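You operate a simulated robot arm through the tools that you are given. There is no shell and no other tool. Be economical: measure what you need, move in short steps, check, and stop when the job is done.

You are at the controls of a simulated robot arm. One attempt, no reset.

TASK
Close both glue pots, wipe up the drips and push the plate in.
Fine: use the scrub pad and put it back. What is to be rubbed or washed off counts as gone when no trace of it is left.

Only the result counts: the job must be done as asked and must still hold three seconds after the hand-in. Knocking over, shifting, dropping, spilling or breaking anything else fails it.

THE ROBOT
A 6-joint arm with a two-finger parallel gripper, fixed in place. Base frame: the origin is at the foot of the arm, x ahead of it, y to its left, z up; the work surface is at about z = 85. Lengths are in cm, angles in degrees, forces in N, time in s.
With the tool pointing down near the work surface it reaches from about 26 to 68 cm from the base axis. Its first joint turns from -66.0 to 66.0 degrees. Payload 2.9 kg.
Tool frame: the origin (TCP) lies between the finger pads and is the grasp point; the fingertips stand 3 cm ahead of it; z points along the fingers, y is the line along which they close. The gripper opens to 11 cm. The fingers are 2 cm wide and 1 cm thick; the gripper's body (4.8 by 11.2 cm) begins 5.5 cm behind the TCP.
Orientation is told as [roll, pitch, yaw] about the base's x, y, z axes, in that order, counted from this pose: with the fingers straight down and closing along the base's y, the tool's x points along the base's -x, its y along +y and its z along -z.

THE INTERFACE
- The arm moves only by the tool step_arm. Its argument "moves" is a list that holds one entry, the list of rows, each a list of 6 numbers: the shift along the base's x, y, z in units of 200 mm (1.0 is 200 mm), then the turn, a rotation vector about the base's x, y, z in units of 60 degrees (1.0 is 60 degrees). In form: [[[tx, ty, tz, rx, ry, rz], ...]]. A call has 1 to 12 rows; each row is the pose to reach, as a shift and turn from the pose commanded when the call began. "jaw" is the closure in counts, from 0 (fully open) to 255 (shut), set as the call begins (left out, the last holds). A call with a number of a shift or a turn outside -1 to 1 is refused whole. Each row takes 0.2 s and may step no farther than 5 cm and 8.6 degrees from the row before; otherwise, or with a gripper value out of range, the whole call is refused. Where a pose cannot be reached the arm comes as near as it can. A force on the tool above 40 N (or 10 N above the force at the start of the call, whichever is more), or a blocked arm, ends the call early, and 0.2 s more pass. The fingers move at their own pace (about 10.8 cm/s each) and stop on an object; they squeeze with about 26 N. The grip force told is the motor's: it shows also when the fingers shut on nothing. Time passes only in rows, and 0.2 s behind the last, so rows that repeat a pose let the fingers close. The reply holds the time, the measured pose of the TCP, the force on the tool along the base axes, the opening and the grip force, in the units named above and with some noise, with the torque about the TCP (base axes, N m) and any sound that the robot's microphone picked up.
- Cameras (640 x 400 px; columns grow to the right, rows downward): "scene" is fixed at [7.17, 42.66, 138.78]; the picture's right is [-0.82, -0.57, 0.00], its down [-0.31, 0.44, -0.84] and it looks along [0.49, -0.69, -0.54] (base axes); focal length 333 px, centre (320, 200). "wrist" rides on the gripper at [7.2, 1.7, -10.3] in the tool frame; the picture's right is [-0.23, 0.97, 0.00], its down [-0.76, -0.18, -0.62] and it looks along [-0.61, -0.14, 0.78] (tool axes); focal length 222 px, centre (320, 200). There is no depth. A picture from a camera that has moved, and an enlarged one, comes with that camera's place and axes in the base frame and with its lens.
- capture(camera): a new picture of that camera. The clock stands still meanwhile.
- inspect(camera, box): a new picture of the part [left, top, right, bottom] of that camera's present view, enlarged. The clock stands still meanwhile.
- finish_job(): hands the job in; it is judged then, once.

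Go step by step. Nothing tells you positions but the pictures and the camera data: compare them with the known pose of the tool, close in by small moves and look again before you grip or let go. The budget is 120 turns and 68 pictures, counting those below and the enlarged ones. Unless the task says otherwise, let go and move clear before handing in, and close with one line.

The tools are called after ">>>" as a command line: name --argument value ..., lists and objects as JSON in quotes. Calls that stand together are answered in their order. step_arm: Moves the arm, as the interface text tells. Its arguments: {"type":"object","properties":{"moves":{"type":"array","items":{"type":"array","items":{"type":"array","items":{"type":"number"}}}},"jaw":{"type":"number"}},"required":["moves"]} The other tools are called the same way: capture (camera) takes a picture; inspect (camera, box) takes an enlarged picture of a part of a camera's view; finish_job () hands the job in.

At the start:

```text
clock: 0.0
eef_pos: [38.98, -10.33, 119.18]
orientation: [0.0, 0.0, -0.1]
contact_force: [-0.1, -0.5, 0.0]
moment: [-0.07, -0.01, 0.03]
opening: 11.0
grasp_force: 0.1
```

scene: 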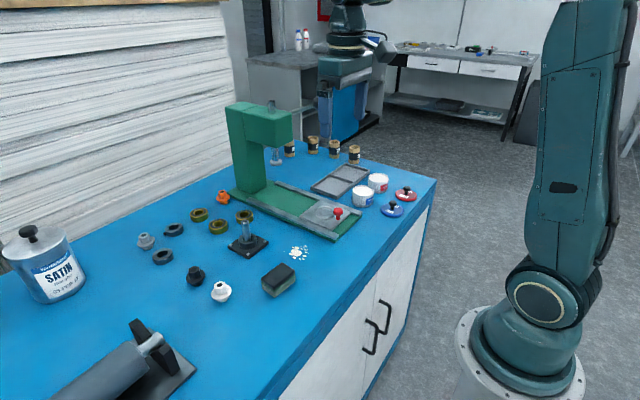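
wrist: 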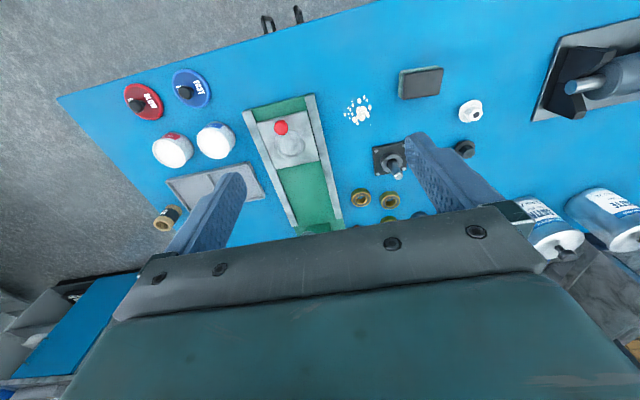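

I see two pots with red and blue lids beside them, white drips, a dark scrub pad, and a press with a sliding plate that has a red knob. I'll look closer before moving.

>>> inspect --camera "scene" --box '[300, 130, 440, 250]'

>>> inspect --camera "scene" --box '[200, 190, 340, 310]'

>>> inspect --camera "wrist" --box '[100, 50, 360, 240]'

```text
3.33 times, centred on (370, 190) of scene
camera zoom: at [7.17, 42.66, 138.78], right [-0.82, -0.57, 0.0], down [-0.31, 0.44, -0.84], along [0.49, -0.69, -0.54], focal length 1109 px, centre (153, 233)
```

zoom: 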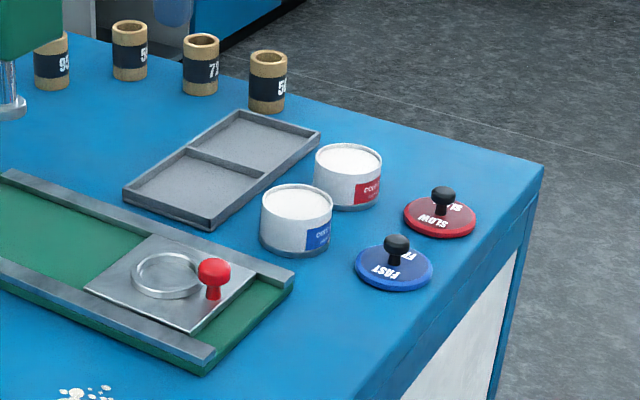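

```text
3.33 times, centred on (270, 250) of scene
camera zoom: at [7.17, 42.66, 138.78], right [-0.82, -0.57, 0.0], down [-0.31, 0.44, -0.84], along [0.49, -0.69, -0.54], focal length 1109 px, centre (487, 33)
```

zoom: 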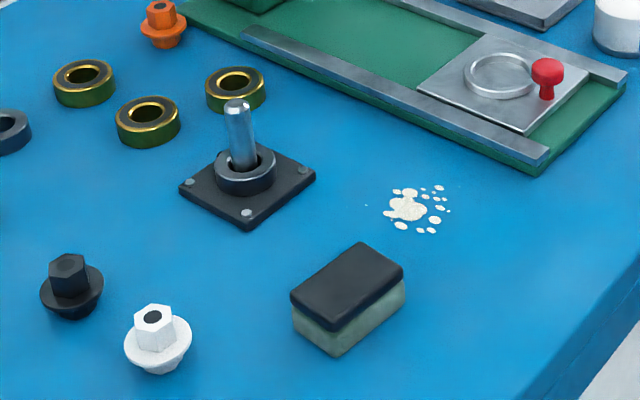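

```text
2.11 times, centred on (230, 145) of wrist
camera zoom: at [31.69, -8.62, 129.65], right [0.23, 0.97, 0.0], down [0.76, -0.18, 0.62], along [0.61, -0.14, -0.78], focal length 468 px, centre (510, 316)
```

zoom: 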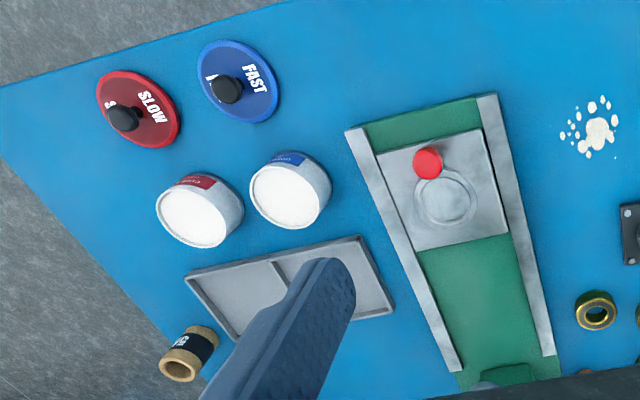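

Lids sit at about (35.5, -42) red and (35.5, -32) blue. The pots are at about x = 44, same sides. I'll bring the wrist camera over them to measure.

>>> step_arm --moves '[[[-0.03, -0.22, -0.08, 0, 0, 0], [-0.06, -0.44, -0.16, 0, 0, 0], [-0.09, -0.66, -0.24, 0, 0, 0], [-0.12, -0.88, -0.32, 0, 0, 0], [-0.15, -1.0, -0.4, 0, 0, 0]]]' --jaw 130

>>> step_arm --moves '[[[0, -0.2, -0.05, 0, 0, 0], [0, -0.385, -0.15, 0, 0, 0], [0, -0.385, -0.15, 0, 0, 0]]]'

>>> capture --camera "wrist"

```text
clock: 1.2
eef_pos: [35.93, -30.42, 111.31]
orientation: [0.0, 0.0, -0.1]
contact_force: [-0.9, -0.2, -0.9]
moment: [0.0, 0.02, 0.02]
opening: 5.4
grasp_force: 0.0
```

```text
clock: 2.0
eef_pos: [35.83, -37.96, 108.31]
orientation: [0.0, 0.0, 0.0]
contact_force: [0.0, 0.5, 0.2]
moment: [-0.02, 0.01, -0.01]
opening: 5.36
grasp_force: 0.1
```

```text
62 pictures are left
camera wrist: at [28.67, -36.23, 118.79], right [0.23, 0.97, 0.0], down [0.76, -0.18, 0.62], along [0.61, -0.14, -0.78], focal length 222 px, centre (320, 200)
```

wrist: 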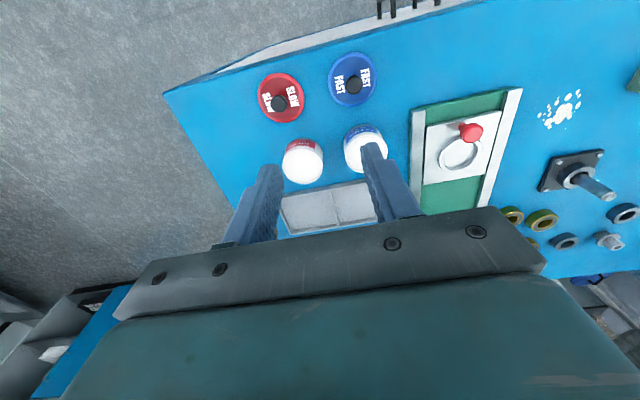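

The lids measure at about (35.4, -43.3) and (35.6, -33.5). I'll read the labels and move closer above the red lid.

>>> inspect --camera "wrist" --box '[240, 40, 400, 200]'

>>> step_arm --moves '[[[0, -0.13, -0.2, 0, 0, 0], [-0.02, -0.26, -0.4, 0, 0, 0], [-0.02, -0.265, -0.55, 0, 0, 0], [-0.02, -0.265, -0.55, 0, 0, 0]]]'

>>> capture --camera "wrist"

>>> inspect --camera "scene" --box '[330, 120, 450, 240]'

```text
2.50 times, centred on (320, 120) of wrist
camera zoom: at [28.67, -36.23, 118.79], right [0.23, 0.97, 0.0], down [0.76, -0.18, 0.62], along [0.61, -0.14, -0.78], focal length 555 px, centre (320, 400)
```

zoom: 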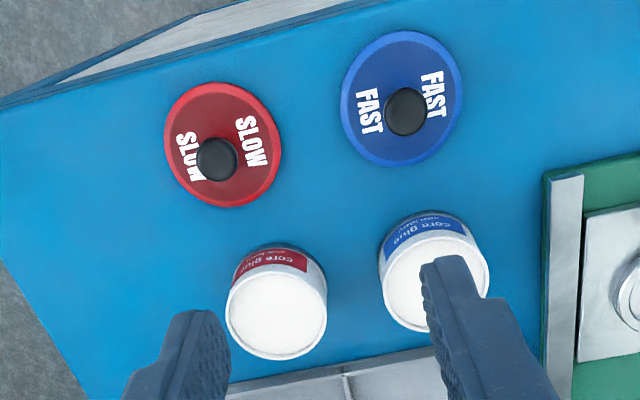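

```text
clock: 3.0
eef_pos: [35.64, -43.39, 96.77]
orientation: [0.0, 0.0, 0.0]
contact_force: [-0.7, 0.1, -0.1]
moment: [0.03, -0.02, 0.0]
opening: 5.41
grasp_force: 0.0
```

```text
60 pictures are left
camera wrist: at [28.43, -41.66, 107.31], right [0.23, 0.97, 0.0], down [0.76, -0.18, 0.62], along [0.61, -0.14, -0.78], focal length 222 px, centre (320, 200)
```

wrist: 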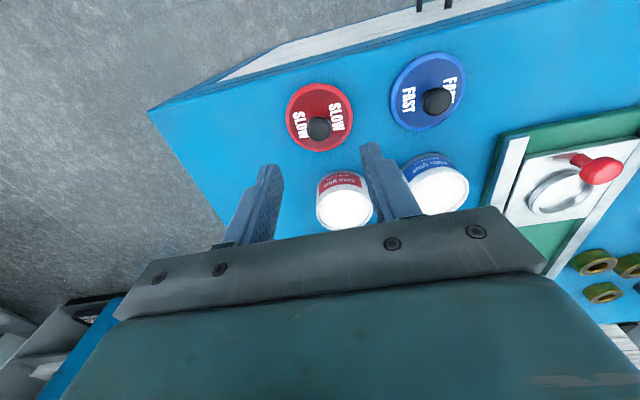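

```text
3.33 times, centred on (390, 180) of scene
camera zoom: at [7.17, 42.66, 138.78], right [-0.82, -0.57, 0.0], down [-0.31, 0.44, -0.84], along [0.49, -0.69, -0.54], focal length 1109 px, centre (87, 267)
```

zoom: 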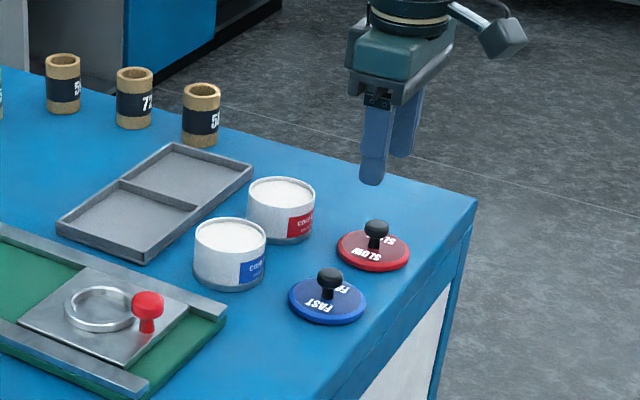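

The estimate is consistent between heights: knob at (35.35, -43.4), top about z 88.5. I'll check the pots' small print and descend to grip the red knob.

>>> inspect --camera "wrist" --box '[300, 140, 480, 240]'

>>> step_arm --moves '[[[-0.013, 0.0, -0.15, 0, 0, 0], [-0.013, 0.0, -0.28, 0, 0, 0], [-0.013, 0.0, -0.335, 0, 0, 0], [-0.013, 0.0, -0.335, 0, 0, 0]]]'

>>> inspect --camera "scene" --box '[350, 150, 450, 230]'

>>> capture --camera "wrist"

```text
3.56 times, centred on (390, 190) of wrist
camera zoom: at [28.43, -41.66, 107.31], right [0.23, 0.97, 0.0], down [0.76, -0.18, 0.62], along [0.61, -0.14, -0.78], focal length 790 px, centre (71, 236)
```

zoom: 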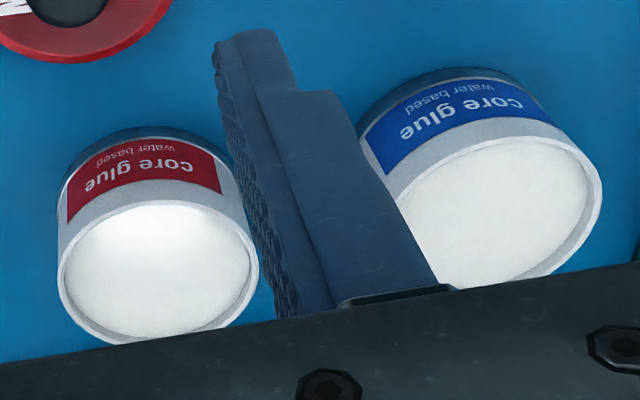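

```text
clock: 4.0
eef_pos: [35.24, -43.43, 90.12]
orientation: [0.0, 0.0, 0.0]
contact_force: [-0.2, 0.2, 0.4]
moment: [0.0, -0.01, 0.02]
opening: 5.39
grasp_force: 0.0
```

```text
5.00 times, centred on (400, 190) of scene
camera zoom: at [7.17, 42.66, 138.78], right [-0.82, -0.57, 0.0], down [-0.31, 0.44, -0.84], along [0.49, -0.69, -0.54], focal length 1663 px, centre (-80, 250)
```

zoom: 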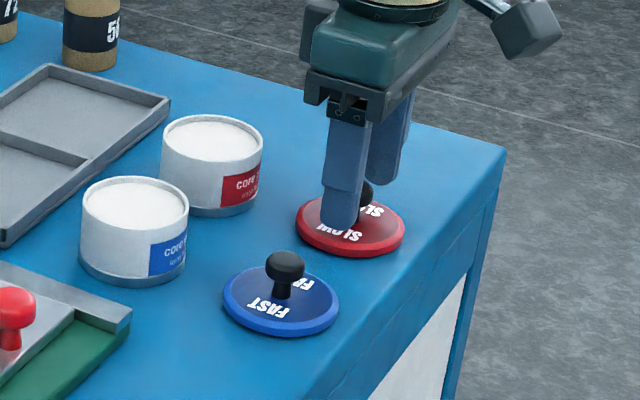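

```text
56 pictures are left
camera wrist: at [28.02, -41.66, 100.67], right [0.23, 0.97, 0.0], down [0.76, -0.18, 0.62], along [0.61, -0.14, -0.78], focal length 222 px, centre (320, 200)
```

wrist: 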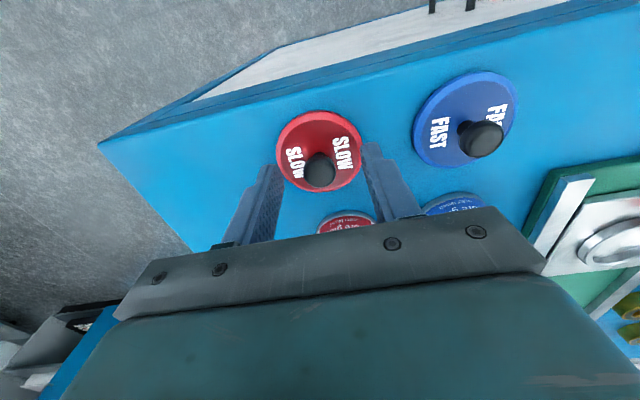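

The knob is centred between the fingers. I'll close and lift slightly.

>>> step_arm --moves '[[[0, 0, 0, 0, 0, 0], [0, 0, 0, 0, 0, 0], [0, 0, 0, 0, 0, 0]]]' --jaw 255

>>> step_arm --moves '[[[0, 0, 0.1, 0, 0, 0], [0, 0, 0.3, 0, 0, 0], [0, 0, 0.5, 0, 0, 0], [0, 0, 0.5, 0, 0, 0]]]'

>>> capture --camera "wrist"

>>> inspect --camera "scene" --box '[330, 120, 450, 240]'

```text
clock: 4.8
eef_pos: [35.2, -43.36, 90.16]
orientation: [0.0, 0.0, -0.1]
contact_force: [-0.7, -0.3, 0.2]
moment: [0.0, -0.01, 0.04]
opening: 1.99
grasp_force: 25.8
```

```text
clock: 5.8
eef_pos: [34.99, -43.16, 100.45]
orientation: [0.0, 0.1, 0.0]
contact_force: [-0.3, 0.2, 0.0]
moment: [-0.03, 0.01, 0.01]
opening: 1.96
grasp_force: 26.2
```

```text
55 pictures are left
camera wrist: at [27.87, -41.47, 110.77], right [0.23, 0.97, 0.0], down [0.76, -0.18, 0.62], along [0.61, -0.14, -0.78], focal length 222 px, centre (320, 200)
```

wrist: 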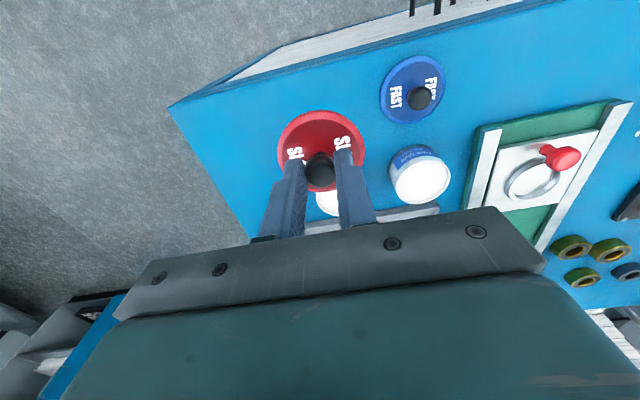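

```text
3.33 times, centred on (390, 180) of scene
camera zoom: at [7.17, 42.66, 138.78], right [-0.82, -0.57, 0.0], down [-0.31, 0.44, -0.84], along [0.49, -0.69, -0.54], focal length 1109 px, centre (87, 267)
```

zoom: 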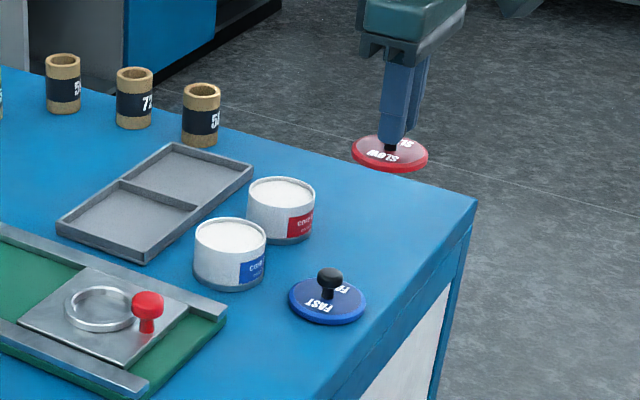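

The red lid is held. The red pot's rim comes out at about (43.95, -42.6, z 89.9), so I'll move over it.

>>> step_arm --moves '[[[0.15, 0.01, 0, 0, 0, 0], [0.3, 0.02, 0, 0, 0, 0], [0.425, 0.035, 0, 0, 0, 0], [0.425, 0.035, -0.1, 0, 0, 0], [0.425, 0.035, -0.1, 0, 0, 0]]]'

>>> capture --camera "wrist"

>>> inspect --camera "scene" --box '[330, 130, 430, 210]'

```text
clock: 7.0
eef_pos: [43.77, -42.74, 98.65]
orientation: [0.0, 0.0, -0.1]
contact_force: [0.4, -0.4, 0.0]
moment: [0.0, 0.0, 0.01]
opening: 1.99
grasp_force: 26.2
```

```text
53 pictures are left
camera wrist: at [36.64, -40.96, 109.18], right [0.23, 0.97, 0.0], down [0.76, -0.18, 0.62], along [0.61, -0.14, -0.78], focal length 222 px, centre (320, 200)
```

wrist: 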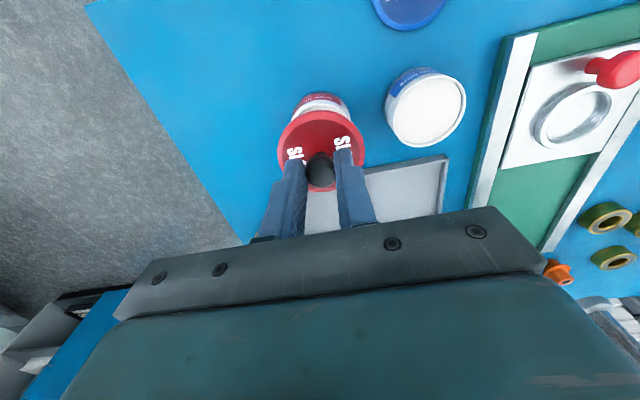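

```text
5.00 times, centred on (380, 170) of scene
camera zoom: at [7.17, 42.66, 138.78], right [-0.82, -0.57, 0.0], down [-0.31, 0.44, -0.84], along [0.49, -0.69, -0.54], focal length 1663 px, centre (20, 350)
```

zoom: 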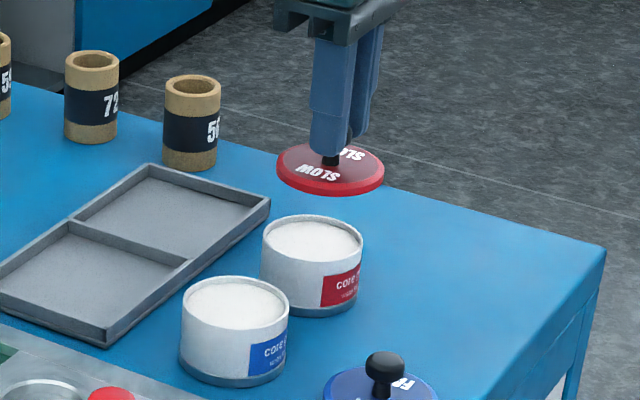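

The scene view suggests the pot is a little farther ahead than the lid. I'll take an enlarged wrist view to pin it down.

>>> inspect --camera "wrist" --box '[260, 60, 480, 200]'

```text
2.86 times, centred on (370, 130) of wrist
camera zoom: at [36.64, -40.96, 109.18], right [0.23, 0.97, 0.0], down [0.76, -0.18, 0.62], along [0.61, -0.14, -0.78], focal length 635 px, centre (177, 400)
```

zoom: 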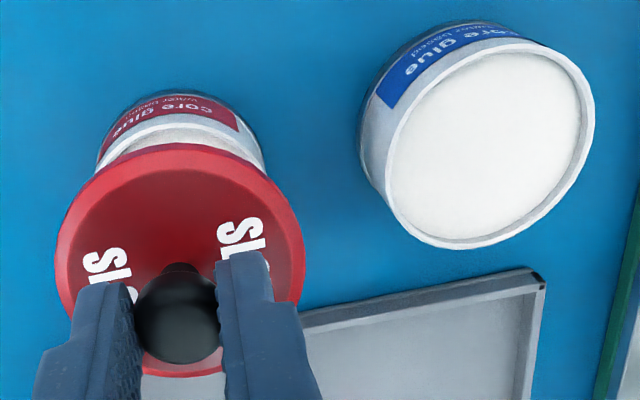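

The pot centre is about (44.8, -42.8) and the lid centre about (44.0, -42.7). I'll shift 0.75 cm ahead, lower a bit and check.

>>> step_arm --moves '[[[0.0375, 0, 0, 0, 0, 0], [0.0375, 0, -0.12, 0, 0, 0], [0.0375, 0, -0.12, 0, 0, 0]]]'

>>> inspect --camera "scene" --box '[340, 150, 420, 214]'

>>> inspect --camera "wrist" --box '[260, 60, 480, 200]'

```text
clock: 7.8
eef_pos: [44.61, -42.87, 96.19]
orientation: [0.0, 0.0, 0.0]
contact_force: [0.1, 0.7, -0.4]
moment: [-0.03, -0.02, -0.02]
opening: 1.98
grasp_force: 26.3
```

```text
6.25 times, centred on (380, 182) of scene
camera zoom: at [7.17, 42.66, 138.78], right [-0.82, -0.57, 0.0], down [-0.31, 0.44, -0.84], along [0.49, -0.69, -0.54], focal length 2079 px, centre (-55, 312)
```

zoom: 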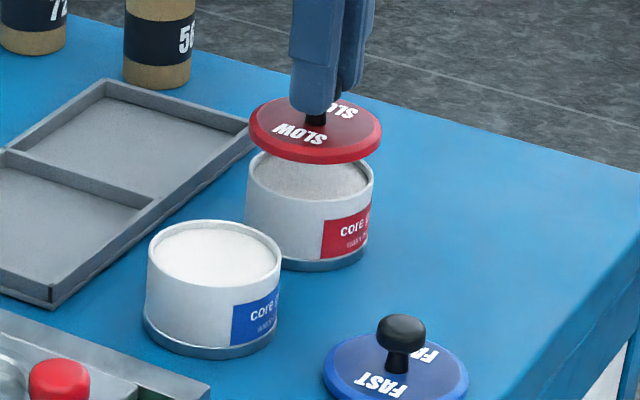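

```text
2.86 times, centred on (370, 130) of wrist
camera zoom: at [37.36, -41.07, 106.58], right [0.23, 0.97, 0.0], down [0.76, -0.18, 0.62], along [0.61, -0.14, -0.78], focal length 635 px, centre (177, 400)
```

zoom: 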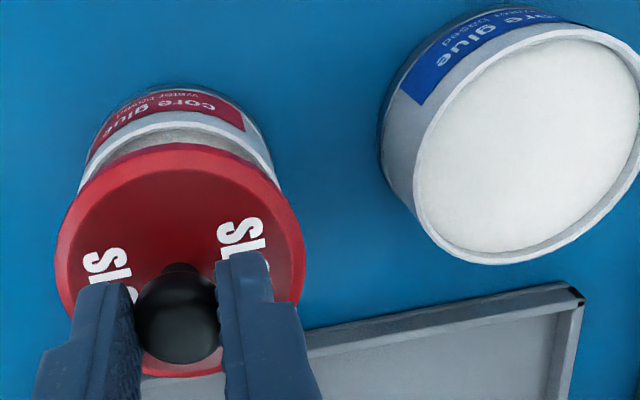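

Lid and pot are aligned. I'll lower gently.

>>> step_arm --moves '[[[0, 0, -0.03, 0, 0, 0], [0, 0, -0.05, 0, 0, 0], [0, 0, -0.065, 0, 0, 0], [0, 0, -0.065, 0, 0, 0]]]'

>>> inspect --camera "scene" --box '[340, 150, 420, 214]'

```text
clock: 8.8
eef_pos: [44.52, -42.7, 94.66]
orientation: [0.0, -0.1, 0.0]
contact_force: [0.5, 0.0, 0.1]
moment: [-0.02, -0.03, -0.03]
opening: 1.98
grasp_force: 25.6
```

```text
6.25 times, centred on (380, 182) of scene
camera zoom: at [7.17, 42.66, 138.78], right [-0.82, -0.57, 0.0], down [-0.31, 0.44, -0.84], along [0.49, -0.69, -0.54], focal length 2079 px, centre (-55, 312)
```

zoom: 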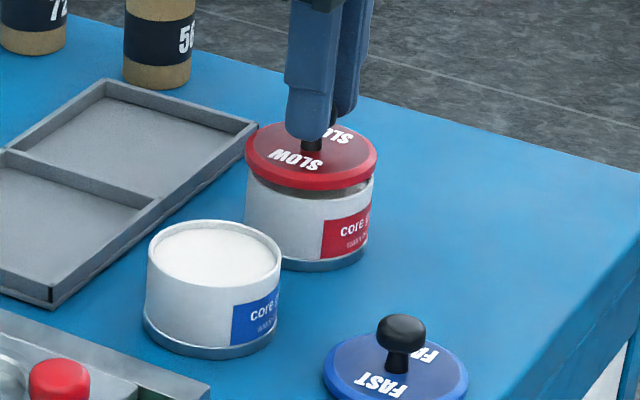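

Nearly seated, and alignment is good. I'll lower until contact.

>>> step_arm --moves '[[[0, 0, -0.01, 0, 0, 0], [0, 0, -0.02, 0, 0, 0], [0, 0, -0.03, 0, 0, 0], [0, 0, -0.03, 0, 0, 0]]]'

>>> inspect --camera "scene" --box '[340, 150, 420, 214]'

```text
clock: 9.8
eef_pos: [44.52, -42.8, 94.22]
orientation: [0.0, 0.0, 0.0]
contact_force: [0.4, 0.0, 0.6]
moment: [-0.04, 0.02, 0.01]
opening: 1.99
grasp_force: 26.2
```

```text
6.25 times, centred on (380, 182) of scene
camera zoom: at [7.17, 42.67, 138.78], right [-0.82, -0.57, 0.0], down [-0.31, 0.44, -0.84], along [0.49, -0.69, -0.54], focal length 2079 px, centre (-55, 312)
```

zoom: 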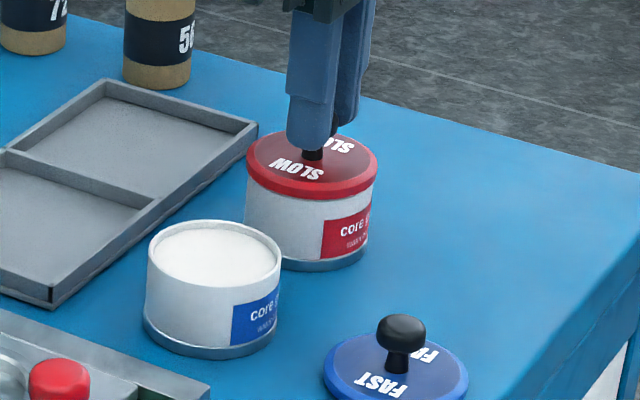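

>>> step_arm --moves '[[[0, 0, -0.01, 0, 0, 0], [0, 0, -0.02, 0, 0, 0], [0, 0, -0.02, 0, 0, 0]]]'

```text
clock: 10.6
eef_pos: [44.46, -42.72, 94.04]
orientation: [-0.3, -0.1, -0.1]
contact_force: [-5.8, -2.0, 19.4]
moment: [-0.04, 0.23, 0.02]
opening: 1.97
grasp_force: 26.5
heard: snap
```

It snapped on. I'll release and rise.

>>> step_arm --moves '[[[0, 0, 0.01, 0, 0, 0], [0, 0, 0.01, 0, 0, 0], [0, 0, 0.01, 0, 0, 0]]]' --jaw 130

>>> step_arm --moves '[[[0, 0, 0.15, 0, 0, 0], [0, 0, 0.3, 0, 0, 0], [-0.15, 0.15, 0.3, 0, 0, 0], [-0.3, 0.3, 0.3, 0, 0, 0], [-0.45, 0.46, 0.2, 0, 0, 0], [-0.45, 0.46, 0.15, 0, 0, 0]]]'

>>> capture --camera "wrist"

>>> inspect --camera "scene" --box '[340, 150, 420, 214]'

```text
clock: 11.4
eef_pos: [44.46, -42.78, 93.84]
orientation: [0.1, 0.0, 0.0]
contact_force: [0.0, 0.0, 0.6]
moment: [-0.01, -0.01, 0.01]
opening: 5.4
grasp_force: 0.1
```

```text
clock: 12.8
eef_pos: [35.3, -33.45, 96.91]
orientation: [-0.1, 0.1, 0.0]
contact_force: [-0.6, 0.2, 0.6]
moment: [0.01, -0.03, -0.02]
opening: 5.38
grasp_force: 0.1
```

```text
46 pictures are left
camera wrist: at [28.22, -31.77, 107.36], right [0.23, 0.97, 0.0], down [0.76, -0.18, 0.62], along [0.61, -0.14, -0.78], focal length 222 px, centre (320, 200)
```

wrist: 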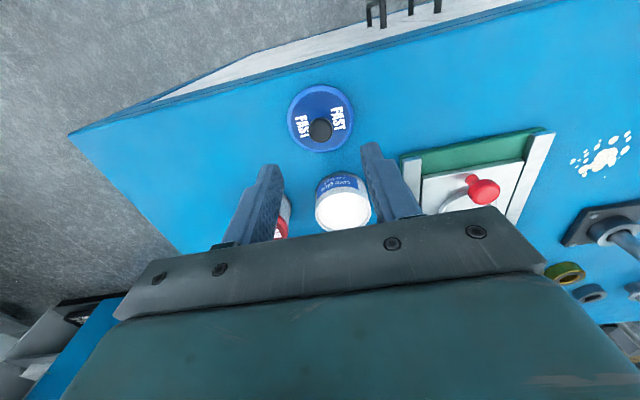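

```text
6.25 times, centred on (380, 182) of scene
camera zoom: at [7.17, 42.67, 138.78], right [-0.82, -0.57, 0.0], down [-0.31, 0.44, -0.84], along [0.49, -0.69, -0.54], focal length 2079 px, centre (-55, 312)
```

zoom: 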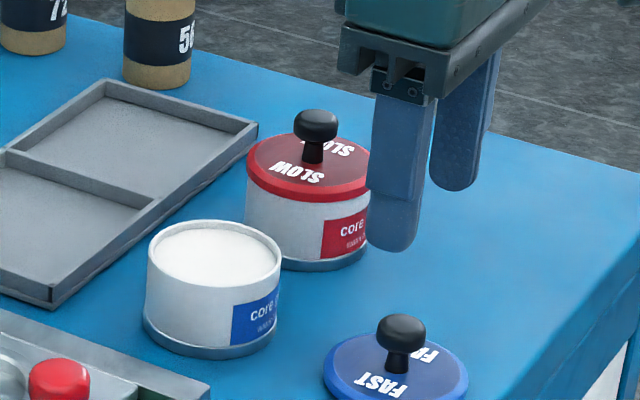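

The red pot is closed. The gripper is over the blue knob, so I'll descend, grip and lift.

>>> step_arm --moves '[[[0.005, 0.0, -0.15, 0, 0, 0], [0.005, 0.0, -0.28, 0, 0, 0], [0.005, 0.0, -0.34, 0, 0, 0], [0.005, 0.0, -0.34, 0, 0, 0]]]'

>>> step_arm --moves '[[[0, 0, 0, 0, 0, 0], [0, 0, 0, 0, 0, 0], [0, 0, 0, 0, 0, 0]]]' --jaw 255

>>> step_arm --moves '[[[0, 0, 0.1, 0, 0, 0], [0, 0, 0.3, 0, 0, 0], [0, 0, 0.42, 0, 0, 0], [0.15, 0.005, 0.42, 0, 0, 0], [0.3, 0.01, 0.42, 0, 0, 0], [0.46, 0.015, 0.42, 0, 0, 0], [0.46, 0.015, 0.32, 0, 0, 0], [0.46, 0.015, 0.32, 0, 0, 0]]]'

>>> inspect --camera "wrist" --box '[220, 60, 440, 200]'

>>> inspect --camera "scene" --box '[330, 150, 410, 214]'

```text
clock: 13.8
eef_pos: [35.09, -33.45, 90.16]
orientation: [0.0, 0.0, 0.0]
contact_force: [-0.1, 0.3, -0.2]
moment: [0.0, 0.0, -0.03]
opening: 5.4
grasp_force: 0.0
```

```text
clock: 14.6
eef_pos: [35.18, -33.44, 89.91]
orientation: [-0.1, 0.0, 0.0]
contact_force: [-0.2, -0.7, 0.8]
moment: [0.03, 0.01, -0.01]
opening: 1.95
grasp_force: 25.6
```

```text
clock: 16.4
eef_pos: [44.64, -33.07, 96.41]
orientation: [0.0, 0.0, 0.0]
contact_force: [0.6, 0.6, -0.7]
moment: [-0.01, -0.01, 0.02]
opening: 1.96
grasp_force: 26.3
```

```text
2.86 times, centred on (330, 130) of wrist
camera zoom: at [37.57, -31.34, 106.91], right [0.23, 0.97, 0.0], down [0.76, -0.18, 0.62], along [0.61, -0.14, -0.78], focal length 635 px, centre (291, 400)
```

zoom: 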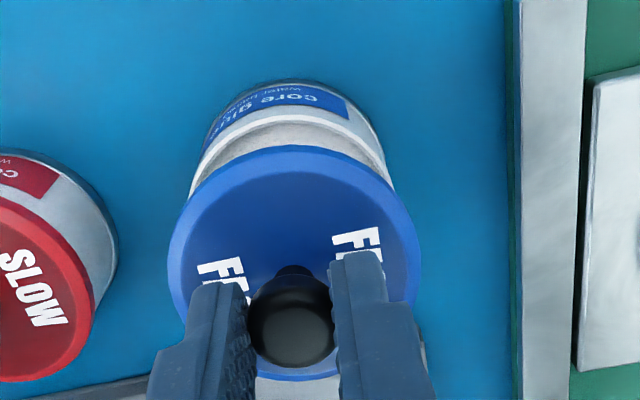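

```text
6.25 times, centred on (370, 182) of scene
camera zoom: at [7.17, 42.66, 138.78], right [-0.82, -0.57, 0.0], down [-0.31, 0.44, -0.84], along [0.49, -0.69, -0.54], focal length 2079 px, centre (8, 312)
```

zoom: 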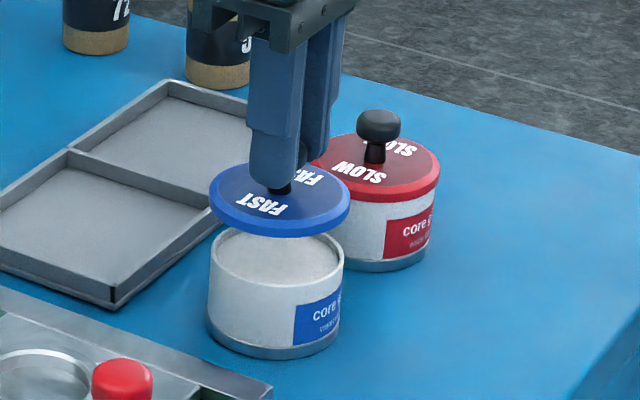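

Alignment matches the red case. I'll lower in small steps until it snaps.

>>> step_arm --moves '[[[0.003, 0, -0.03, 0, 0, 0], [0.003, 0, -0.06, 0, 0, 0], [0.003, 0, -0.09, 0, 0, 0], [0.003, 0, -0.1, 0, 0, 0], [0.003, 0, -0.11, 0, 0, 0], [0.003, 0, -0.11, 0, 0, 0]]]'

>>> inspect --camera "scene" --box '[330, 150, 410, 214]'

```text
clock: 17.8
eef_pos: [44.8, -33.1, 94.26]
orientation: [0.0, 0.0, -0.1]
contact_force: [0.0, 0.4, 0.8]
moment: [0.01, 0.01, 0.01]
opening: 1.95
grasp_force: 26.0
```

```text
6.25 times, centred on (370, 182) of scene
camera zoom: at [7.17, 42.66, 138.78], right [-0.82, -0.57, 0.0], down [-0.31, 0.44, -0.84], along [0.49, -0.69, -0.54], focal length 2079 px, centre (8, 312)
```

zoom: 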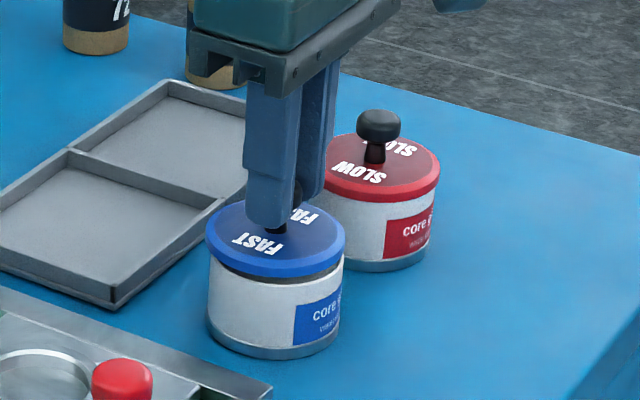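

>>> step_arm --moves '[[[0, 0, -0.01, 0, 0, 0], [0, 0, -0.02, 0, 0, 0], [0, 0, -0.03, 0, 0, 0], [0, 0, -0.03, 0, 0, 0]]]'

```text
clock: 18.8
eef_pos: [44.9, -33.29, 93.99]
orientation: [-0.1, -0.3, 0.0]
contact_force: [-5.4, 6.2, 25.6]
moment: [0.11, -0.18, 0.05]
opening: 2.0
grasp_force: 26.1
```

Contact at 25 N but no snap yet; I'll look before pressing on.

>>> inspect --camera "scene" --box '[340, 165, 390, 205]'

```text
10.00 times, centred on (365, 185) of scene
camera zoom: at [7.12, 42.71, 138.77], right [-0.82, -0.57, 0.0], down [-0.31, 0.44, -0.84], along [0.49, -0.69, -0.54], focal length 3326 px, centre (-130, 350)
```

zoom: 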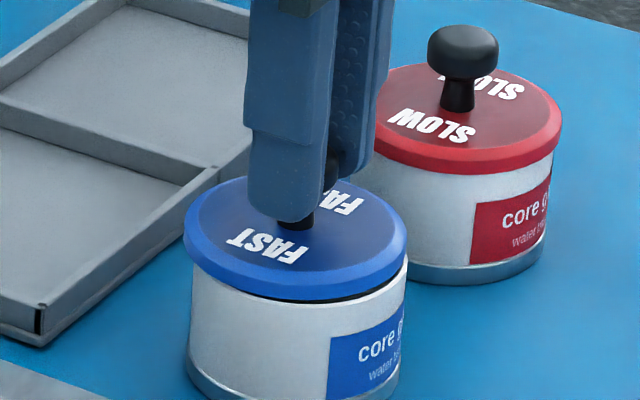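

The lid is slightly off toward +x/−y. I'll ease up, shift about 1.5 mm and press again.

>>> step_arm --moves '[[[0, 0, 0.02, 0, 0, 0], [-0.008, 0.006, 0.02, 0, 0, 0], [-0.008, 0.006, 0.0, 0, 0, 0], [-0.008, 0.006, -0.01, 0, 0, 0], [-0.008, 0.006, -0.01, 0, 0, 0]]]'

```text
clock: 20.0
eef_pos: [44.62, -33.13, 93.78]
orientation: [0.1, 0.0, 0.0]
contact_force: [-14.6, 5.8, 27.4]
moment: [0.13, 0.63, 0.0]
opening: 1.97
grasp_force: 26.0
heard: snap
```

Snapped. I'll release, rise and look at both pots.

>>> step_arm --moves '[[[0, 0, 0.01, 0, 0, 0], [0, 0, 0.01, 0, 0, 0], [0, 0, 0.01, 0, 0, 0]]]' --jaw 130

>>> step_arm --moves '[[[0, 0, 0.15, 0, 0, 0], [0, 0, 0.35, 0, 0, 0], [-0.1, 0.2, 0.5, 0, 0, 0], [-0.2, 0.4, 0.6, 0, 0, 0], [-0.3, 0.6, 0.7, 0, 0, 0], [-0.3, 0.8, 0.7, 0, 0, 0], [-0.3, 1, 0.7, 0, 0, 0], [-0.3, 1, 0.7, 0, 0, 0]]]'

>>> capture --camera "wrist"

>>> inspect --camera "scene" --box '[325, 155, 425, 235]'

```text
clock: 20.8
eef_pos: [44.65, -33.13, 93.82]
orientation: [0.1, 0.0, 0.0]
contact_force: [-0.1, 0.0, 1.0]
moment: [0.05, 0.01, 0.02]
opening: 5.4
grasp_force: 0.0
```

```text
refused: row 3 steps farther than a row can; nothing moved
```

```text
40 pictures are left
camera wrist: at [37.53, -31.36, 104.23], right [0.23, 0.97, 0.0], down [0.76, -0.18, 0.62], along [0.61, -0.14, -0.78], focal length 222 px, centre (320, 200)
```

wrist: 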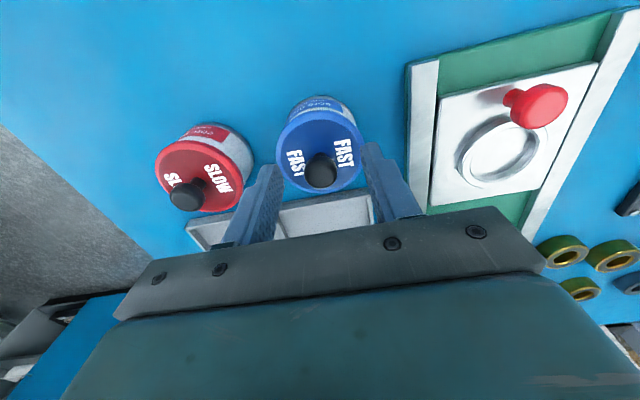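

```text
5.00 times, centred on (375, 195) of scene
camera zoom: at [7.17, 42.66, 138.78], right [-0.82, -0.57, 0.0], down [-0.31, 0.44, -0.84], along [0.49, -0.69, -0.54], focal length 1663 px, centre (45, 225)
```

zoom: 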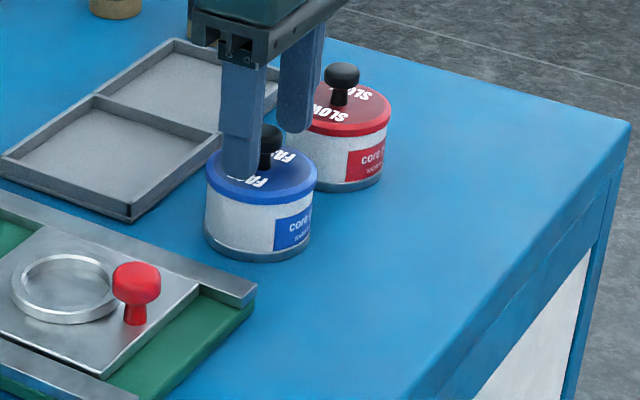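

Both lids sit flush. Now I'll go over to the pad.

>>> step_arm --moves '[[[0, 0, 0.15, 0, 0, 0], [0, 0, 0.35, 0, 0, 0], [-0.05, 0.15, 0.5, 0, 0, 0], [-0.1, 0.35, 0.6, 0, 0, 0], [-0.15, 0.55, 0.7, 0, 0, 0], [-0.15, 0.78, 0.7, 0, 0, 0], [-0.15, 1, 0.7, 0, 0, 0]]]'

>>> step_arm --moves '[[[0, 0.2, 0, 0, 0, 0], [0, 0.4, 0, 0, 0, 0], [0, 0.6, 0, 0, 0, 0], [0, 0.8, 0, 0, 0, 0], [0, 0.8, 0, 0, 0, 0]]]'

>>> capture --camera "wrist"

```text
clock: 22.4
eef_pos: [41.76, -12.5, 107.74]
orientation: [-0.1, 0.1, 0.0]
contact_force: [0.3, 0.7, -0.8]
moment: [-0.01, 0.02, -0.02]
opening: 5.39
grasp_force: 0.1
```

```text
clock: 23.6
eef_pos: [41.59, 3.17, 107.78]
orientation: [0.0, -0.1, 0.0]
contact_force: [1.5, -0.1, 0.5]
moment: [0.01, 0.01, 0.0]
opening: 5.4
grasp_force: 0.0
```

```text
38 pictures are left
camera wrist: at [34.43, 4.9, 118.27], right [0.23, 0.97, 0.0], down [0.76, -0.18, 0.62], along [0.61, -0.14, -0.78], focal length 222 px, centre (320, 200)
```

wrist: 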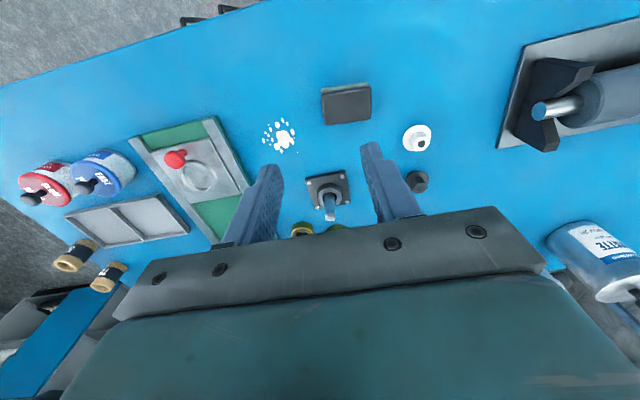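

>>> inspect --camera "wrist" --box '[230, 70, 440, 210]'

>>> inspect --camera "scene" --box '[230, 225, 340, 310]'

```text
2.86 times, centred on (335, 140) of wrist
camera zoom: at [34.43, 4.9, 118.27], right [0.23, 0.97, 0.0], down [0.76, -0.18, 0.62], along [0.61, -0.14, -0.78], focal length 635 px, centre (277, 371)
```

zoom: 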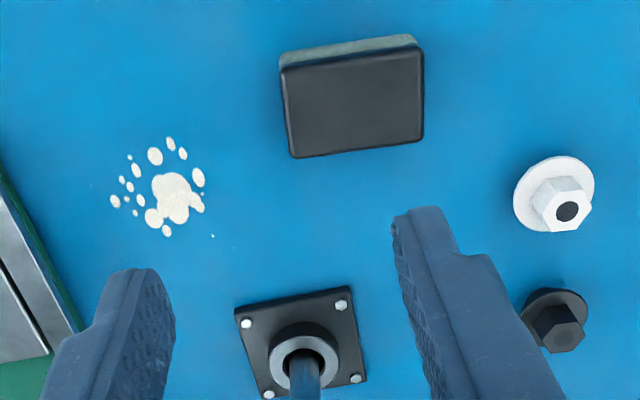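

```text
4.71 times, centred on (285, 268) of scene
camera zoom: at [7.17, 42.67, 138.78], right [-0.82, -0.57, 0.0], down [-0.31, 0.44, -0.84], along [0.49, -0.69, -0.54], focal length 1565 px, centre (485, -118)
```

zoom: 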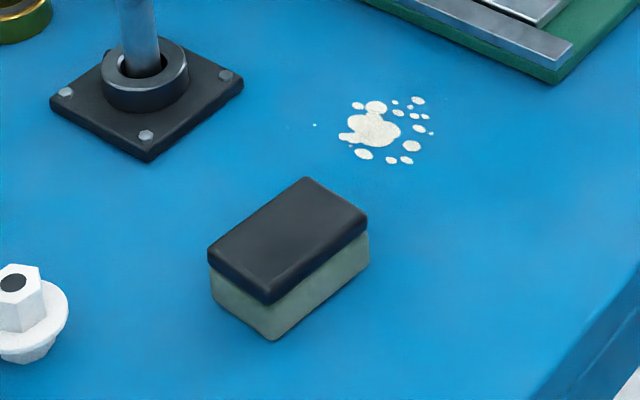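

The pad is about 6.2 × 4.1 cm at (43.8, 6.35), turned about −5°. The drips cover x 44–50, y −7.5 to −2. I'll open wide, turn to match and descend part-way.

>>> step_arm --moves '[[[0.04, 0.06, -0.18, 0, 0, -0.03], [0.08, 0.12, -0.36, 0, 0, -0.06], [0.105, 0.16, -0.54, 0, 0, -0.088], [0.105, 0.16, -0.65, 0, 0, -0.088], [0.105, 0.16, -0.65, 0, 0, -0.088]]]' --jaw 46

>>> capture --camera "wrist"

>>> inspect --camera "scene" --box '[220, 215, 340, 305]'

```text
clock: 24.8
eef_pos: [43.72, 6.14, 94.78]
orientation: [-0.1, 0.0, -5.4]
contact_force: [-0.1, -0.6, 0.3]
moment: [0.01, 0.04, 0.05]
opening: 9.03
grasp_force: 0.1
```

```text
35 pictures are left
camera wrist: at [36.81, 8.54, 105.22], right [0.32, 0.95, 0.0], down [0.74, -0.25, 0.62], along [0.59, -0.2, -0.78], focal length 222 px, centre (320, 200)
```

wrist: 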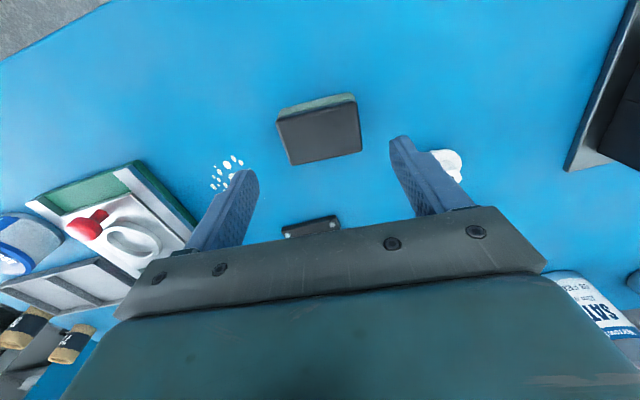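

```text
4.44 times, centred on (280, 260) of scene
camera zoom: at [7.17, 42.67, 138.78], right [-0.82, -0.57, 0.0], down [-0.31, 0.44, -0.84], along [0.49, -0.69, -0.54], focal length 1478 px, centre (498, -67)
```

zoom: 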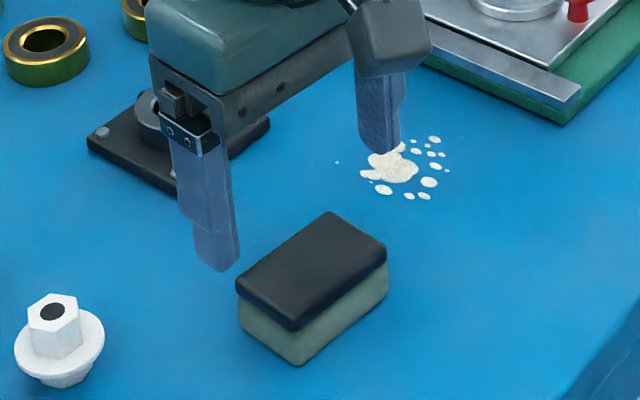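

Yaw matches and the pad is centred. I'll descend to grip its dark upper half.

>>> step_arm --moves '[[[-0.006, 0.004, -0.12, 0, 0, 0], [-0.006, 0.004, -0.22, 0, 0, 0], [-0.006, 0.004, -0.27, 0, 0, 0], [-0.006, 0.004, -0.27, 0, 0, 0]]]'

>>> inspect --camera "scene" --box '[220, 215, 340, 305]'

```text
clock: 25.8
eef_pos: [43.65, 6.23, 89.19]
orientation: [0.0, 0.0, -5.3]
contact_force: [-0.3, -0.3, 1.1]
moment: [0.02, 0.02, -0.01]
opening: 9.02
grasp_force: 0.0
```

```text
4.44 times, centred on (280, 260) of scene
camera zoom: at [7.17, 42.66, 138.78], right [-0.82, -0.57, 0.0], down [-0.31, 0.44, -0.84], along [0.49, -0.69, -0.54], focal length 1478 px, centre (498, -67)
```

zoom: 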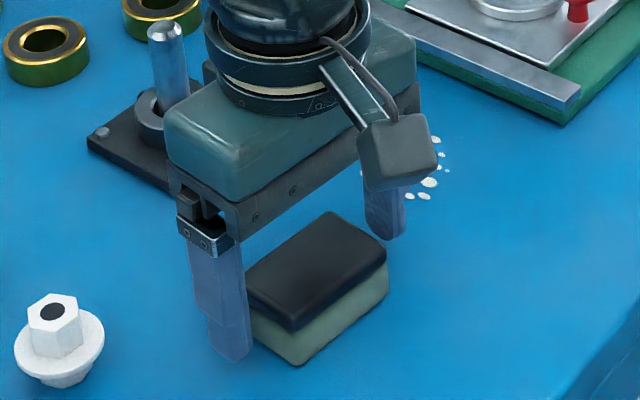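

>>> step_arm --moves '[[[0, 0, 0, 0, 0, 0], [0, 0, 0, 0, 0, 0], [0, 0, 0, 0, 0, 0]]]' --jaw 255

>>> step_arm --moves '[[[0, 0, 0.08, 0, 0, 0], [0, 0, 0.15, 0, 0, 0], [0, 0, 0.15, 0, 0, 0]]]'

>>> inspect --camera "scene" --box '[220, 215, 340, 305]'

>>> capture --camera "wrist"

```text
clock: 26.6
eef_pos: [43.7, 6.12, 89.29]
orientation: [0.0, -0.1, -5.3]
contact_force: [0.7, 0.9, -0.2]
moment: [0.0, 0.01, 0.01]
opening: 6.32
grasp_force: 25.8
```

```text
clock: 27.4
eef_pos: [43.52, 6.25, 92.38]
orientation: [0.1, 0.0, -5.3]
contact_force: [0.5, 0.4, -1.5]
moment: [0.01, 0.0, -0.03]
opening: 6.31
grasp_force: 25.7
```

```text
4.44 times, centred on (280, 260) of scene
camera zoom: at [7.17, 42.66, 138.78], right [-0.82, -0.57, 0.0], down [-0.31, 0.44, -0.84], along [0.49, -0.69, -0.54], focal length 1478 px, centre (498, -67)
```

zoom: 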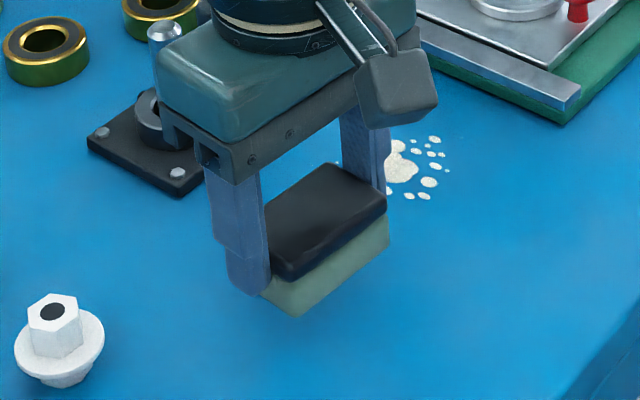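

```text
31 pictures are left
camera wrist: at [36.54, 8.6, 102.91], right [0.32, 0.95, 0.0], down [0.74, -0.25, 0.62], along [0.59, -0.2, -0.78], focal length 222 px, centre (320, 200)
```

wrist: 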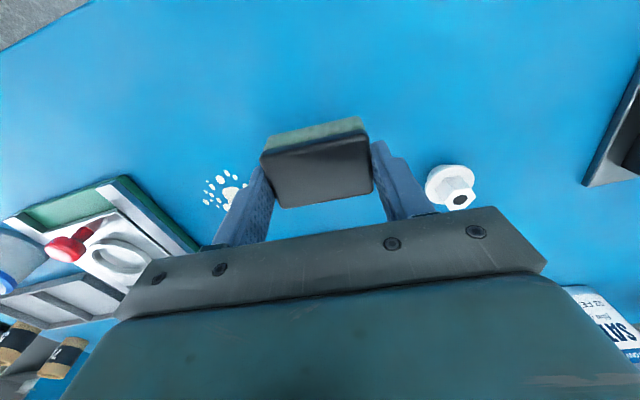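

The pad is held firmly. I'll move over the drips and lower to contact.

>>> step_arm --moves '[[[0.02, -0.2, 0.02, 0, 0, 0], [0.02, -0.4, 0.02, 0, 0, 0], [0.02, -0.5525, 0.0, 0, 0, 0], [0.02, -0.5525, -0.08, 0, 0, 0], [0.02, -0.5525, -0.15, 0, 0, 0], [0.02, -0.5525, -0.155, 0, 0, 0]]]'

```text
clock: 28.8
eef_pos: [43.98, -4.73, 89.42]
orientation: [0.1, 0.0, -5.2]
contact_force: [0.7, -0.1, -0.1]
moment: [0.04, 0.01, -0.03]
opening: 6.28
grasp_force: 26.0
```

>>> step_arm --moves '[[[0, 0, -0.01, 0, 0, 0], [0, 0, -0.015, 0, 0, 0], [0, 0, -0.015, 0, 0, 0]]]'

```text
clock: 29.6
eef_pos: [43.96, -4.68, 89.2]
orientation: [0.0, -0.1, -5.4]
contact_force: [-12.9, 3.1, 37.1]
moment: [0.1, 0.6, 0.06]
opening: 6.3
grasp_force: 25.8
```

Contact is stiff, so I'll back off slightly.

>>> step_arm --moves '[[[0, 0, 0.007, 0, 0, 0], [0, 0, 0.007, 0, 0, 0]]]'

```text
clock: 30.2
eef_pos: [43.84, -4.68, 89.16]
orientation: [0.1, -0.2, -5.2]
contact_force: [-11.0, 10.4, 34.8]
moment: [0.31, 0.3, 0.01]
opening: 6.32
grasp_force: 26.1
```

>>> step_arm --moves '[[[0, 0, 0.004, 0, 0, 0], [0, 0, 0.004, 0, 0, 0]]]'

```text
clock: 30.8
eef_pos: [44.16, -4.91, 89.17]
orientation: [0.1, -0.2, -5.2]
contact_force: [-5.3, 12.2, 27.6]
moment: [0.47, 0.08, 0.12]
opening: 6.33
grasp_force: 26.3
```

>>> step_arm --moves '[[[0.04, 0, 0.005, 0, 0, 0], [0.09, 0, 0.005, 0, 0, 0], [0.14, 0, 0.005, 0, 0, 0], [0.19, 0, 0.005, 0, 0, 0], [0.24, 0, 0.005, 0, 0, 0], [0.29, 0, 0.005, 0, 0, 0], [0.32, 0, 0.005, 0, 0, 0]]]'

```text
clock: 32.4
eef_pos: [50.45, -4.76, 89.23]
orientation: [0.1, 0.0, -5.3]
contact_force: [0.4, -0.7, -1.0]
moment: [0.0, 0.01, -0.01]
opening: 6.32
grasp_force: 25.7
```

>>> step_arm --moves '[[[0, 0, -0.005, 0, 0, 0], [-0.02, 0, -0.008, 0, 0, 0], [-0.02, 0, -0.008, 0, 0, 0]]]'

>>> capture --camera "wrist"

```text
clock: 33.2
eef_pos: [50.17, -4.92, 89.15]
orientation: [0.0, -0.1, -5.3]
contact_force: [2.2, 0.1, 3.0]
moment: [0.0, -0.13, 0.04]
opening: 6.33
grasp_force: 25.4
```

```text
30 pictures are left
camera wrist: at [43.12, -2.41, 99.66], right [0.32, 0.95, 0.0], down [0.74, -0.25, 0.62], along [0.59, -0.2, -0.78], focal length 222 px, centre (320, 200)
```

wrist: 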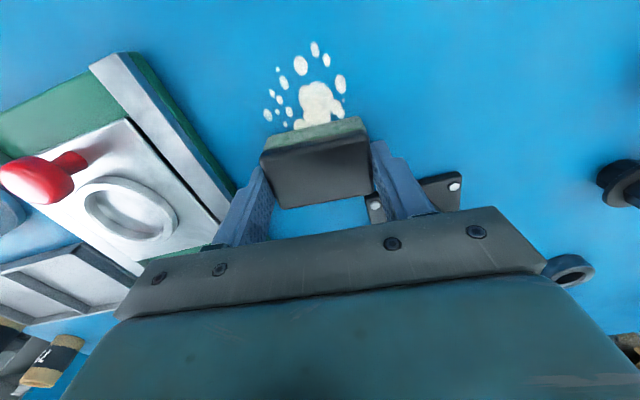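

That pass seems not to have touched. I'll press a bit more and stroke back in stages.

>>> step_arm --moves '[[[0, 0, -0.006, 0, 0, 0], [-0.04, 0, -0.006, 0, 0, 0], [-0.08, 0, -0.006, 0, 0, 0]]]'

>>> step_arm --moves '[[[-0.05, 0, -0.001, 0, 0, 0], [-0.1, 0, -0.001, 0, 0, 0], [-0.15, 0, -0.001, 0, 0, 0], [-0.2, 0, -0.001, 0, 0, 0]]]'

>>> capture --camera "wrist"

```text
clock: 34.0
eef_pos: [48.74, -4.74, 89.16]
orientation: [-0.1, -0.5, -5.4]
contact_force: [10.0, -1.4, 25.0]
moment: [0.02, -0.01, -0.02]
opening: 6.29
grasp_force: 26.3
```

```text
clock: 35.0
eef_pos: [44.53, -4.84, 89.22]
orientation: [0.0, -0.3, -5.3]
contact_force: [10.2, 1.0, 19.4]
moment: [-0.02, -0.4, 0.0]
opening: 6.28
grasp_force: 25.9
```

```text
29 pictures are left
camera wrist: at [37.58, -2.4, 99.61], right [0.32, 0.95, 0.0], down [0.74, -0.25, 0.63], along [0.59, -0.2, -0.78], focal length 222 px, centre (320, 200)
```

wrist: 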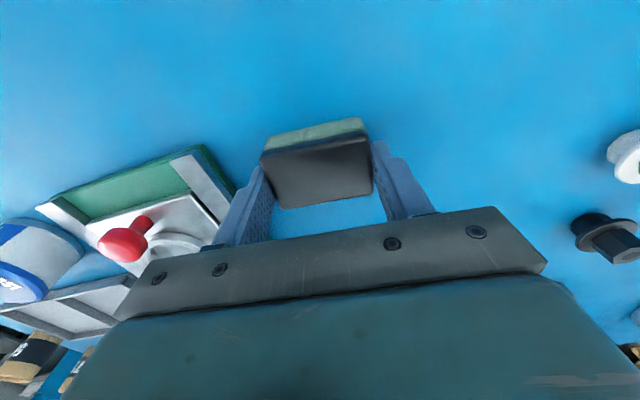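

Now it's wiping at about 20 N. I'll make more passes with small sideways shifts.

>>> step_arm --moves '[[[-0.04, -0.02, 0, 0, 0, 0], [-0.04, -0.04, 0, 0, 0, 0], [0.01, -0.04, -0.002, 0, 0, 0], [0.06, -0.04, -0.002, 0, 0, 0], [0.11, -0.04, -0.002, 0, 0, 0], [0.16, -0.04, -0.003, 0, 0, 0]]]'

>>> step_arm --moves '[[[0.05, 0, -0.002, 0, 0, 0], [0.1, 0, -0.004, 0, 0, 0], [0.15, 0, -0.006, 0, 0, 0], [0.15, 0.04, -0.006, 0, 0, 0], [0.15, 0.08, -0.006, 0, 0, 0]]]'

>>> step_arm --moves '[[[-0.05, 0, 0, 0, 0, 0], [-0.1, 0, 0.001, 0, 0, 0], [-0.15, 0, 0.002, 0, 0, 0], [-0.2, 0, 0.003, 0, 0, 0], [-0.25, 0, 0.004, 0, 0, 0], [-0.3, 0, 0.005, 0, 0, 0]]]'

```text
clock: 35.9
eef_pos: [44.45, -5.72, 89.11]
orientation: [-0.1, 0.4, -5.3]
contact_force: [-2.4, 0.5, 7.4]
moment: [-0.02, -0.13, -0.03]
opening: 6.31
grasp_force: 26.2
stopped in row 4: the force on the tool passed its limit at 41 N (the readings are from after the stop); the commanded pose is now the measured one
```

```text
clock: 37.1
eef_pos: [47.61, -4.13, 89.09]
orientation: [-0.1, 0.4, -5.5]
contact_force: [2.8, -7.7, 14.9]
moment: [-0.19, -0.17, -0.07]
opening: 6.3
grasp_force: 26.2
```

```text
clock: 38.5
eef_pos: [41.5, -4.11, 88.96]
orientation: [0.0, 0.4, -5.4]
contact_force: [7.6, 0.5, 16.1]
moment: [0.1, -0.27, 0.0]
opening: 6.31
grasp_force: 26.1
```

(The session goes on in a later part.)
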